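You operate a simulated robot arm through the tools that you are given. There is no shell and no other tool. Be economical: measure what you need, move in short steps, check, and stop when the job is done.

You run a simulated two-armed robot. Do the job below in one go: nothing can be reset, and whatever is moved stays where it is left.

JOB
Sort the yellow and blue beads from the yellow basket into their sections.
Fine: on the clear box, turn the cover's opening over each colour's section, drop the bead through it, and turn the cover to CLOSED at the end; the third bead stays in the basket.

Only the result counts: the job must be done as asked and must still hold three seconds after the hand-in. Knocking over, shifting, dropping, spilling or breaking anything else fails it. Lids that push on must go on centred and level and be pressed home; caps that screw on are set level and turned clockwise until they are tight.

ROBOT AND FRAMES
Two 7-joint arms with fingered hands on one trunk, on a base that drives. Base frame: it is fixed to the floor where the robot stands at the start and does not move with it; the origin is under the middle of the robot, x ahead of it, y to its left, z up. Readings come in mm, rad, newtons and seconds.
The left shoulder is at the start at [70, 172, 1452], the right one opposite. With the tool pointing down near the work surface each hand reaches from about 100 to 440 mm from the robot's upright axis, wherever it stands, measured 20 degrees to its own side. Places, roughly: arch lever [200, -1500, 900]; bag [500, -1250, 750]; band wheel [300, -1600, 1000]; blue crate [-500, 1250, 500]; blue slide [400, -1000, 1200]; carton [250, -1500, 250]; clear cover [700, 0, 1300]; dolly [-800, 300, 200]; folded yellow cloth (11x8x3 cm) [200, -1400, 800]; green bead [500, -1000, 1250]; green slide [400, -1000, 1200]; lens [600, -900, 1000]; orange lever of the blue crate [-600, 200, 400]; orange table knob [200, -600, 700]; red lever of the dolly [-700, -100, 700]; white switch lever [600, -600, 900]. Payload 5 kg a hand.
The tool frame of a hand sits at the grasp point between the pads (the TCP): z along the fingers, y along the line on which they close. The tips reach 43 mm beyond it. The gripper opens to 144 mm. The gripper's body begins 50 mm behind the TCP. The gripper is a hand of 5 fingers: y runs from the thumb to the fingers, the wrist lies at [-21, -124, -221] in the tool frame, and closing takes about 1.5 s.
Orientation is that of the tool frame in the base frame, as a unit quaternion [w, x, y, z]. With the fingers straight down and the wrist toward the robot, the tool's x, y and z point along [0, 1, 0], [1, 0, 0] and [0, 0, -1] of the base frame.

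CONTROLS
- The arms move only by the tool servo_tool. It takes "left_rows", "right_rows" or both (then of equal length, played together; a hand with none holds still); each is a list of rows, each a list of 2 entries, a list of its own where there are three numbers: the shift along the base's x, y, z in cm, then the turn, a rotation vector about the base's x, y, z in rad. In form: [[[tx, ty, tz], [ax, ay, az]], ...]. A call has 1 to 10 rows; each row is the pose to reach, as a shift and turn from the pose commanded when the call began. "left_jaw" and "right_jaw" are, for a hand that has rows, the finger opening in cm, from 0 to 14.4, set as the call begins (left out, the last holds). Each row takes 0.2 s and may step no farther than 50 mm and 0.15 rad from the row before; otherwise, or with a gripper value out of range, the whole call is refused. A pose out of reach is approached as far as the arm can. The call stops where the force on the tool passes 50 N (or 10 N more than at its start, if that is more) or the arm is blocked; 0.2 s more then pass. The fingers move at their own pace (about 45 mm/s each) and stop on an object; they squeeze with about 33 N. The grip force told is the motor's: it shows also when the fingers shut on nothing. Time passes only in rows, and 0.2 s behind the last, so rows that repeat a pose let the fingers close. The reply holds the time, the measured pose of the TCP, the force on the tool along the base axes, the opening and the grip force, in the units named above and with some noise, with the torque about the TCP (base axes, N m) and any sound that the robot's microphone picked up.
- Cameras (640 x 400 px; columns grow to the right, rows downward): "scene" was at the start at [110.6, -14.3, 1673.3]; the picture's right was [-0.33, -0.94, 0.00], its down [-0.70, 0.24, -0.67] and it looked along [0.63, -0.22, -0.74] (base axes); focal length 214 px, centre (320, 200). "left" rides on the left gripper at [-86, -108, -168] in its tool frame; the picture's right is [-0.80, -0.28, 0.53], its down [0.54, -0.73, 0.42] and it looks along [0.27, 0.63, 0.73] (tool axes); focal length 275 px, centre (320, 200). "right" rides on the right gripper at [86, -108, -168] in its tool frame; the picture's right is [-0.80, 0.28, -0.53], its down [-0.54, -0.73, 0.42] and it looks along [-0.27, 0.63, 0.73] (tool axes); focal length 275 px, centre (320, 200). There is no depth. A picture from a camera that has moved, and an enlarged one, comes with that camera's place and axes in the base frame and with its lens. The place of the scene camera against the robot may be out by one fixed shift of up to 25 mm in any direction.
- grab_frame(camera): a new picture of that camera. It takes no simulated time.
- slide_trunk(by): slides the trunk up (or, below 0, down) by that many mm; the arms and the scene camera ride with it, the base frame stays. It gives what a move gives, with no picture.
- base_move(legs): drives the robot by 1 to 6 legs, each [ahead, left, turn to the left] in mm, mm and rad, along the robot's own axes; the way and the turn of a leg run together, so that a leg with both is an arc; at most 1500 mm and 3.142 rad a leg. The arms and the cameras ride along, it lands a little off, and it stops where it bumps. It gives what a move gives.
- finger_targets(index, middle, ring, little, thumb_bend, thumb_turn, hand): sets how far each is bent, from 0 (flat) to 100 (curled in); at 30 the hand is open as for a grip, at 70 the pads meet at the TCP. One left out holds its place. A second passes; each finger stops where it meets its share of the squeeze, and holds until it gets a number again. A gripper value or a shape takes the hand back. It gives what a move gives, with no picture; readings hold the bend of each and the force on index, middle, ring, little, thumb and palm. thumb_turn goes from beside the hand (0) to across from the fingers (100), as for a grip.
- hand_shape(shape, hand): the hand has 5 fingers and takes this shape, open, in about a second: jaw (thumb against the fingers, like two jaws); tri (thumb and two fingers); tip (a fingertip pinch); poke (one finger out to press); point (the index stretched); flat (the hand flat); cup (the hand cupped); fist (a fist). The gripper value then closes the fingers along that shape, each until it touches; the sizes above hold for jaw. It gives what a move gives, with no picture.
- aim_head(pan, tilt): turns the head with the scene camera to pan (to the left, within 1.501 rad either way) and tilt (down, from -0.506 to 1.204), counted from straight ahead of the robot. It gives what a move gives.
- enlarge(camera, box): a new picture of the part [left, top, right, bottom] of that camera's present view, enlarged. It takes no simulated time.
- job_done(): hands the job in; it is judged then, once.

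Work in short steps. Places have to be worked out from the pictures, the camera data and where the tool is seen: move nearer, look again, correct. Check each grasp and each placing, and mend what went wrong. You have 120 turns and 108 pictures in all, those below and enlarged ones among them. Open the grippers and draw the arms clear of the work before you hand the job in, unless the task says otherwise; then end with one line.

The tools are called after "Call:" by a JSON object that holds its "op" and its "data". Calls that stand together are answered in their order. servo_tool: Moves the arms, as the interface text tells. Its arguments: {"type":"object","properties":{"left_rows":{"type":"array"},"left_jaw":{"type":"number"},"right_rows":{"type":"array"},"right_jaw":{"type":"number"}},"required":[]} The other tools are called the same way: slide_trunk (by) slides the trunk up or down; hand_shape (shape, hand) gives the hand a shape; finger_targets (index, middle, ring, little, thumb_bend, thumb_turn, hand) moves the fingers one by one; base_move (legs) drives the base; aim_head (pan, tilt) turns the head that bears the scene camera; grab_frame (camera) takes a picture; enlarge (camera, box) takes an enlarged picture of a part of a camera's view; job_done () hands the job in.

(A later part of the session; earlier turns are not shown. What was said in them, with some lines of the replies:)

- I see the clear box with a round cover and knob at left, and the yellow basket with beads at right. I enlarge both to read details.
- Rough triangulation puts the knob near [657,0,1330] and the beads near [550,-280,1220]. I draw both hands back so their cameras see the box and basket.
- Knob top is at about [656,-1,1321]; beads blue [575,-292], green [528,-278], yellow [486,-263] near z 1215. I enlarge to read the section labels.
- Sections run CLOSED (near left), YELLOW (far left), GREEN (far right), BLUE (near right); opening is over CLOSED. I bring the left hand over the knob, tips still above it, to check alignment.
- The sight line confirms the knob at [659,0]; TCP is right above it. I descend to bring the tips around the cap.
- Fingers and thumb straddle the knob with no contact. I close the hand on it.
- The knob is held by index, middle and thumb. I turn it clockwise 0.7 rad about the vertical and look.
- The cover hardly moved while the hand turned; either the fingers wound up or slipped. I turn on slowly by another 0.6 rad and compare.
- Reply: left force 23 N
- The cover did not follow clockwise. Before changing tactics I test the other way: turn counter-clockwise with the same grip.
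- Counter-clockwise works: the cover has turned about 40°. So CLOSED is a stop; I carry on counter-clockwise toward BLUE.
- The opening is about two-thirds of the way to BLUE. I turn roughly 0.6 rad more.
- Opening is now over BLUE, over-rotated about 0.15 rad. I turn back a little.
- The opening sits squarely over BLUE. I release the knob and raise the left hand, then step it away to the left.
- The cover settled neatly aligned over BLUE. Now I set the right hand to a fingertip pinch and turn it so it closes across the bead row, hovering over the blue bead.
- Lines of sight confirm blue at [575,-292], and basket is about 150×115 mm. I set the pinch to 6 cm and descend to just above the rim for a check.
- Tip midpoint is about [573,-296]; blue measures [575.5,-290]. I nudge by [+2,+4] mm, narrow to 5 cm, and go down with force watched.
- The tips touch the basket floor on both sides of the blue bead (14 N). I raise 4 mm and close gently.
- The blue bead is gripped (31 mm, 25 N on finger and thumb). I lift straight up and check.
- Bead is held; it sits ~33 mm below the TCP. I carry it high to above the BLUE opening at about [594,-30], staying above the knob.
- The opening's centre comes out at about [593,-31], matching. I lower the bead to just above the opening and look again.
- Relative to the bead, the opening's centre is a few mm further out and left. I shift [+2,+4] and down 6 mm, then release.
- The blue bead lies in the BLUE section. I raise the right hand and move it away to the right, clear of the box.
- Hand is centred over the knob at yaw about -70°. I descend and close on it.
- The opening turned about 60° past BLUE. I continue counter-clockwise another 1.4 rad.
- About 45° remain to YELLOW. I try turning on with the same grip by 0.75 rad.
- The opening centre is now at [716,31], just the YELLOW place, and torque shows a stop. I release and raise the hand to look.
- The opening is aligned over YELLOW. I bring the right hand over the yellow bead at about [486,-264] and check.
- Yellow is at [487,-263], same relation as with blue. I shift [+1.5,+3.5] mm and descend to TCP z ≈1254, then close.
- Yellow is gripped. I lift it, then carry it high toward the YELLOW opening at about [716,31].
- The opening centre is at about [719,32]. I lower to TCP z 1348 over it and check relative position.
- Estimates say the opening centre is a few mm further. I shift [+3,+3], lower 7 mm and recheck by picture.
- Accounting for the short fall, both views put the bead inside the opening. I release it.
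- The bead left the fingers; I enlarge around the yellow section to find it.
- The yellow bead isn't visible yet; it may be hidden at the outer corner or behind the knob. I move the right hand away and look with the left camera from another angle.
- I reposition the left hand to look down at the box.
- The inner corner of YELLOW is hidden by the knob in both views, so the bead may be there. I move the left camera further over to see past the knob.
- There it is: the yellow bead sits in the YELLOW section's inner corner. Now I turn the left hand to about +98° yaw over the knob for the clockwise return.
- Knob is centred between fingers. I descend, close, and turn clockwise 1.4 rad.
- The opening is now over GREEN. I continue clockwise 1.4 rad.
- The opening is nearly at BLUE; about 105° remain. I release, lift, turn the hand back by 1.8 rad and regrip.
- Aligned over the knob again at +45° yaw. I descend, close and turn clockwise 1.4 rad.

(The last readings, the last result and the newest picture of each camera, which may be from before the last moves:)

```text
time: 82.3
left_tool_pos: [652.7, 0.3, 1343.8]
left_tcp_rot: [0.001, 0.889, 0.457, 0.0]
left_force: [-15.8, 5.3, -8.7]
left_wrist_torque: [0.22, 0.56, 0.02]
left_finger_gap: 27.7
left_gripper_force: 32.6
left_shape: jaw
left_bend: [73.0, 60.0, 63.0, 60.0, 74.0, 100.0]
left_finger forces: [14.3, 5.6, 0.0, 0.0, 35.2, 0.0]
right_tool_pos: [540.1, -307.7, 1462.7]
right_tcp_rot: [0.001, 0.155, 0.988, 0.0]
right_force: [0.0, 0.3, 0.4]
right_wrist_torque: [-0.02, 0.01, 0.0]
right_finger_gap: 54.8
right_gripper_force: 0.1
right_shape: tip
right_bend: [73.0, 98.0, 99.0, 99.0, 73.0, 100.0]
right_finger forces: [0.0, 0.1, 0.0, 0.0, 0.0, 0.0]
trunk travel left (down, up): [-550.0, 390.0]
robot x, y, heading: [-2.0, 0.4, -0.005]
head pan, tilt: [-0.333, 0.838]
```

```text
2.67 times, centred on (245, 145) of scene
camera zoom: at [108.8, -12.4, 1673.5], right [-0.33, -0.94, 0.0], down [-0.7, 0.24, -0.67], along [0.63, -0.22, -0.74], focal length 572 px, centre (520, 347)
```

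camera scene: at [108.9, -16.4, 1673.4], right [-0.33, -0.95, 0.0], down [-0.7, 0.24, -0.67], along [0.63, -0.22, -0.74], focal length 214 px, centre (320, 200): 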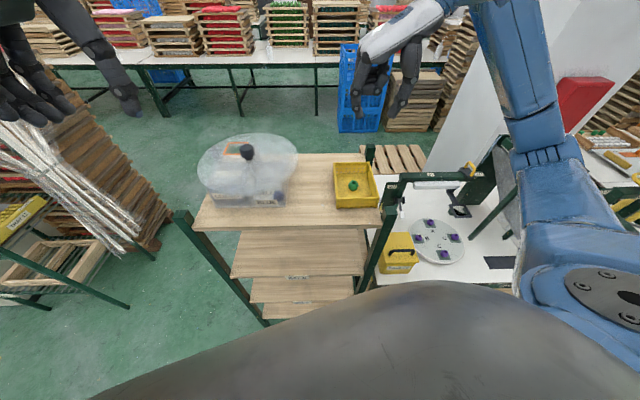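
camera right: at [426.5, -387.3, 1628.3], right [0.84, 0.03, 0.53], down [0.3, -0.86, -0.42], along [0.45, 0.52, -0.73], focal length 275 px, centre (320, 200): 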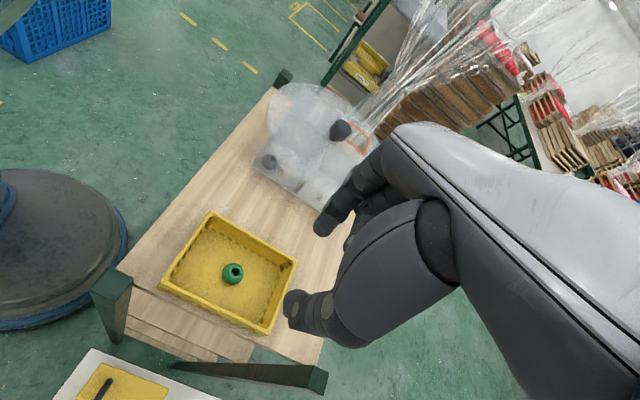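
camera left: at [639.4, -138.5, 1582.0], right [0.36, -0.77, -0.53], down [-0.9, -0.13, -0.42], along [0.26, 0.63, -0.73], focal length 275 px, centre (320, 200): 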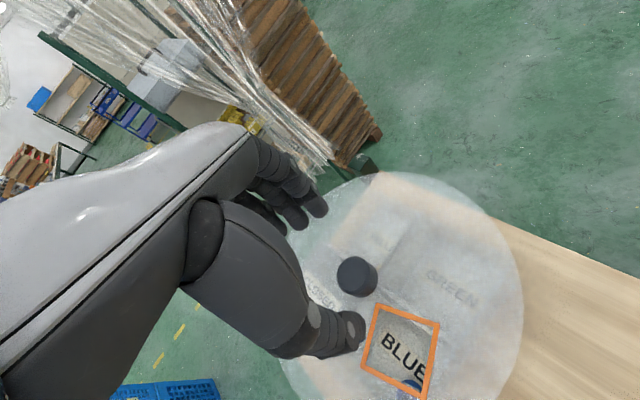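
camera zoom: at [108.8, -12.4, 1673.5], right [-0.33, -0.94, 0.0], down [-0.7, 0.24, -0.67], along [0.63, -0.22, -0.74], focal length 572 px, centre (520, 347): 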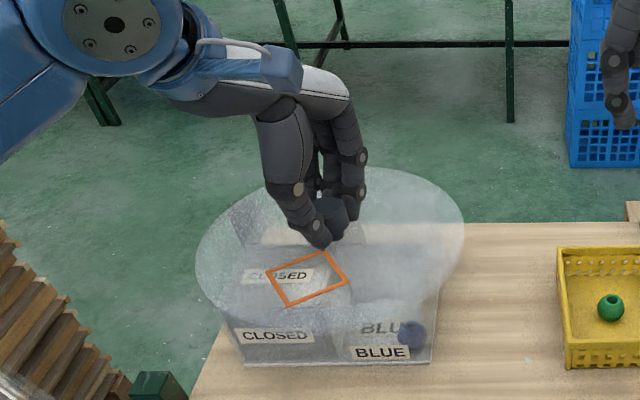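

About 35° remain to CLOSED. I turn on 0.65 rad to the stop.

Call:
{"op": "servo_tool", "data": {"left_rows": [[[0, 0, 0], [0, 0, -0.13]], [[0, 0, 0], [0, 0, -0.26]], [[0, 0, 0], [0, 0, -0.39]], [[0, 0, 0], [0, 0, -0.52]], [[0, 0, 0], [0, 0, -0.65]]]}}

Call:
{"op": "enlarge", "data": {"camera": "scene", "box": [180, 70, 310, 220]}}

```text
time: 83.5
left_tool_pos: [654.8, 0.8, 1344.5]
left_tcp_rot: [0.0, 0.989, 0.15, 0.0]
left_force: [-12.6, 10.6, -8.4]
left_wrist_torque: [0.44, 0.4, 0.03]
left_finger_gap: 27.3
left_gripper_force: 33.2
left_shape: jaw
left_bend: [73.0, 61.0, 63.0, 60.0, 74.0, 100.0]
left_finger forces: [15.5, 4.7, 0.0, 0.0, 34.8, 0.0]
right_tool_pos: [540.6, -306.8, 1462.4]
right_tcp_rot: [0.001, 0.155, 0.988, 0.0]
right_force: [0.5, 0.0, 0.2]
right_wrist_torque: [0.03, 0.01, -0.04]
right_finger_gap: 55.2
right_gripper_force: 0.1
right_shape: tip
right_bend: [73.0, 98.0, 99.0, 99.0, 73.0, 100.0]
right_finger forces: [0.0, 0.0, 0.1, 0.1, 0.0, 0.0]
trunk travel left (down, up): [-550.0, 390.0]
robot x, y, heading: [-0.1, 1.6, 0.001]
head pan, tilt: [-0.333, 0.838]
```

```text
2.67 times, centred on (245, 145) of scene
camera zoom: at [109.4, -12.1, 1673.4], right [-0.33, -0.94, 0.0], down [-0.7, 0.24, -0.67], along [0.63, -0.22, -0.74], focal length 572 px, centre (520, 347)
```

zoom: 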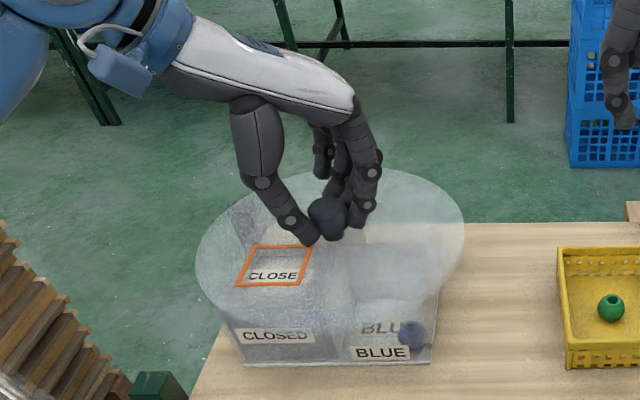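

Nearly aligned, not yet at the stop. I turn 0.12 rad more.

Call:
{"op": "servo_tool", "data": {"left_rows": [[[0, 0, 0], [0, 0, -0.06]], [[0, 0, 0], [0, 0, -0.12]], [[0, 0, 0], [0, 0, -0.12]]]}}

Call:
{"op": "enlarge", "data": {"camera": "scene", "box": [180, 70, 310, 220]}}

```text
time: 84.3
left_tool_pos: [654.8, -0.1, 1344.6]
left_tcp_rot: [0.001, 0.996, 0.091, 0.0]
left_force: [-3.8, 11.9, -2.5]
left_wrist_torque: [0.45, 0.16, 0.26]
left_finger_gap: 27.3
left_gripper_force: 33.1
left_shape: jaw
left_bend: [73.0, 62.0, 63.0, 60.0, 74.0, 99.0]
left_finger forces: [15.7, 7.0, 0.0, 0.0, 33.6, 0.0]
right_tool_pos: [541.6, -305.4, 1461.3]
right_tcp_rot: [-0.001, 0.155, 0.988, -0.001]
right_force: [0.9, 0.1, -0.3]
right_wrist_torque: [-0.05, -0.01, 0.0]
right_finger_gap: 55.1
right_gripper_force: 0.1
right_shape: tip
right_bend: [73.0, 98.0, 99.0, 99.0, 73.0, 100.0]
right_finger forces: [0.0, 0.1, 0.0, 0.0, 0.1, 0.0]
trunk travel left (down, up): [-550.0, 390.0]
robot x, y, heading: [-3.5, 1.2, -0.001]
head pan, tilt: [-0.333, 0.838]
```

```text
2.67 times, centred on (245, 145) of scene
camera zoom: at [110.3, -12.0, 1673.4], right [-0.33, -0.94, 0.0], down [-0.7, 0.24, -0.67], along [0.63, -0.22, -0.74], focal length 572 px, centre (520, 347)
```

zoom: 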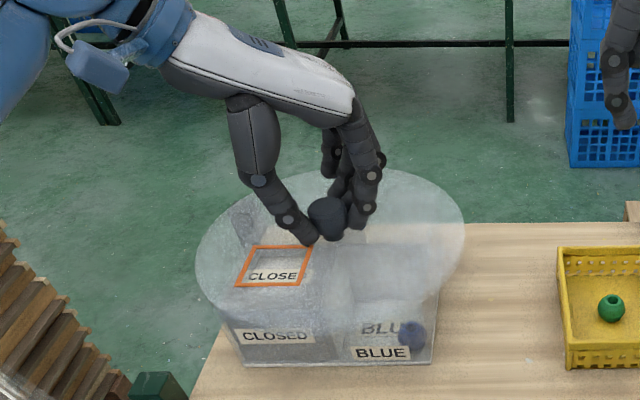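

The stop is felt (0.26 N m) and the opening is over CLOSED. I release, raise the hand and draw it clear.

Call:
{"op": "servo_tool", "data": {"left_rows": [[[0, 0, 0], [0, 0, 0.0]], [[0, 0, 0], [0, 0, 0]], [[0, 0, 0], [0, 0, 0]], [[0, 0, 0], [0, 0, 0]], [[0, 0, 0], [0, 0, 0]], [[0, 0, 0], [0, 0, 0]]], "left_jaw": 10}}

Call:
{"op": "servo_tool", "data": {"left_rows": [[[0, 0, 3], [0, 0, 0]], [[0, 0, 7], [0, 0, 0]], [[0, 0, 11], [0, 0, 0]], [[0, 0, 15], [0, 0, 0]], [[-2, 4, 17], [0, 0, 0.1]], [[-4, 8, 19], [0, 0, 0.2]], [[-6, 12, 20], [0, 0, 0.3]], [[-8, 16, 20], [0, 0, 0.4]], [[-10, 20, 20], [0, 0, 0.5]], [[-12, 24, 20], [0, 0, 0.6]]]}}

Call:
{"op": "enlarge", "data": {"camera": "scene", "box": [190, 120, 310, 220]}}

Call:
{"op": "grab_frame", "data": {"camera": "scene"}}

```text
time: 85.7
left_tool_pos: [655.3, -0.8, 1344.1]
left_tcp_rot: [0.0, 0.996, 0.091, 0.0]
left_force: [-0.8, -0.5, -0.4]
left_wrist_torque: [0.01, -0.02, 0.04]
left_finger_gap: 99.8
left_gripper_force: 0.1
left_shape: jaw
left_bend: [27.0, 38.0, 35.0, 35.0, 60.0, 99.0]
left_finger forces: [0.0, 0.0, 0.0, 0.0, 0.1, 0.0]
right_tool_pos: [541.7, -306.4, 1461.7]
right_tcp_rot: [0.0, 0.154, 0.988, -0.001]
right_force: [-0.8, 0.7, 1.0]
right_wrist_torque: [-0.03, 0.0, -0.01]
right_finger_gap: 55.4
right_gripper_force: 0.1
right_shape: tip
right_bend: [73.0, 98.0, 99.0, 99.0, 73.0, 100.0]
right_finger forces: [0.0, 0.0, 0.0, 0.0, 0.1, 0.0]
trunk travel left (down, up): [-550.0, 390.0]
robot x, y, heading: [-0.5, -0.9, 0.001]
head pan, tilt: [-0.333, 0.838]
```

```text
time: 87.9
left_tool_pos: [532.9, 239.5, 1546.5]
left_tcp_rot: [0.0, 0.925, 0.38, 0.0]
left_force: [-0.3, 0.7, 0.1]
left_wrist_torque: [-0.05, -0.04, -0.01]
left_finger_gap: 99.8
left_gripper_force: 0.1
left_shape: jaw
left_bend: [27.0, 38.0, 35.0, 35.0, 60.0, 99.0]
left_finger forces: [0.0, 0.1, 0.1, 0.1, 0.0, 0.0]
right_tool_pos: [538.5, -306.1, 1462.4]
right_tcp_rot: [0.001, 0.155, 0.988, 0.0]
right_force: [0.1, 0.2, -0.3]
right_wrist_torque: [0.0, -0.06, 0.02]
right_finger_gap: 55.0
right_gripper_force: 0.1
right_shape: tip
right_bend: [73.0, 98.0, 99.0, 99.0, 73.0, 100.0]
right_finger forces: [0.0, 0.0, 0.0, 0.1, 0.0, 0.0]
trunk travel left (down, up): [-550.0, 390.0]
robot x, y, heading: [-0.7, -4.1, 0.0]
head pan, tilt: [-0.333, 0.838]
```

```text
4.00 times, centred on (250, 170) of scene
camera zoom: at [108.0, -11.8, 1673.6], right [-0.33, -0.94, 0.0], down [-0.7, 0.24, -0.67], along [0.63, -0.22, -0.74], focal length 858 px, centre (600, 320)
```

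zoom: 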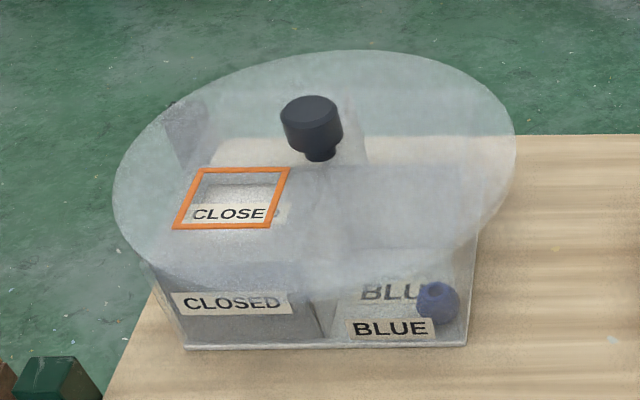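

```text
33 pictures are left
camera scene: at [108.0, -11.8, 1673.6], right [-0.33, -0.94, 0.0], down [-0.7, 0.24, -0.67], along [0.63, -0.22, -0.74], focal length 214 px, centre (320, 200)
```

scene: 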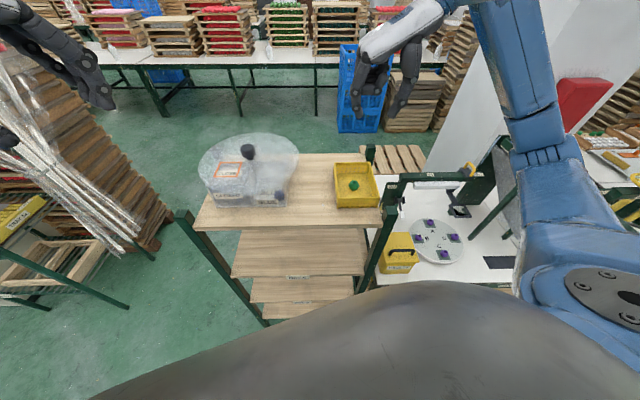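

The cover is back at CLOSED just as at the start, blue is in BLUE, green in the basket. I open the right hand fully and raise it clear.

Call:
{"op": "servo_tool", "data": {"right_rows": [[[-1, -1, 4], [0, 0, 0]], [[-2, -2, 8], [0, 0, 0]], [[-3, -3, 11], [0, 0, 0]], [[-3, -3, 11], [0, 0, 0]]], "right_jaw": 14}}

Call:
{"op": "job_done", "data": {}}

```text
time: 88.9
left_tool_pos: [536.1, 238.2, 1545.1]
left_tcp_rot: [0.0, 0.925, 0.381, 0.0]
left_force: [0.2, -0.5, 0.3]
left_wrist_torque: [-0.01, -0.01, 0.01]
left_finger_gap: 99.7
left_gripper_force: 0.0
left_shape: jaw
left_bend: [27.0, 38.0, 35.0, 35.0, 60.0, 99.0]
left_finger forces: [0.1, 0.0, 0.0, 0.1, 0.1, 0.1]
right_tool_pos: [511.3, -337.7, 1570.3]
right_tcp_rot: [-0.001, 0.155, 0.988, 0.0]
right_force: [0.8, 0.3, 0.1]
right_wrist_torque: [-0.02, -0.01, 0.0]
right_finger_gap: 139.3
right_gripper_force: 0.0
right_shape: tip
right_bend: [31.0, 98.0, 99.0, 99.0, 31.0, 98.0]
right_finger forces: [0.1, 0.0, 0.1, 0.0, 0.0, 0.0]
trunk travel left (down, up): [-550.0, 390.0]
robot x, y, heading: [-1.2, -1.8, -0.003]
head pan, tilt: [-0.333, 0.838]
```

```text
The job is handed in.
```

The blue bead is in BLUE and the yellow bead in YELLOW; the green bead is still in the basket, the cover is turned to CLOSED, and both hands are open and clear.
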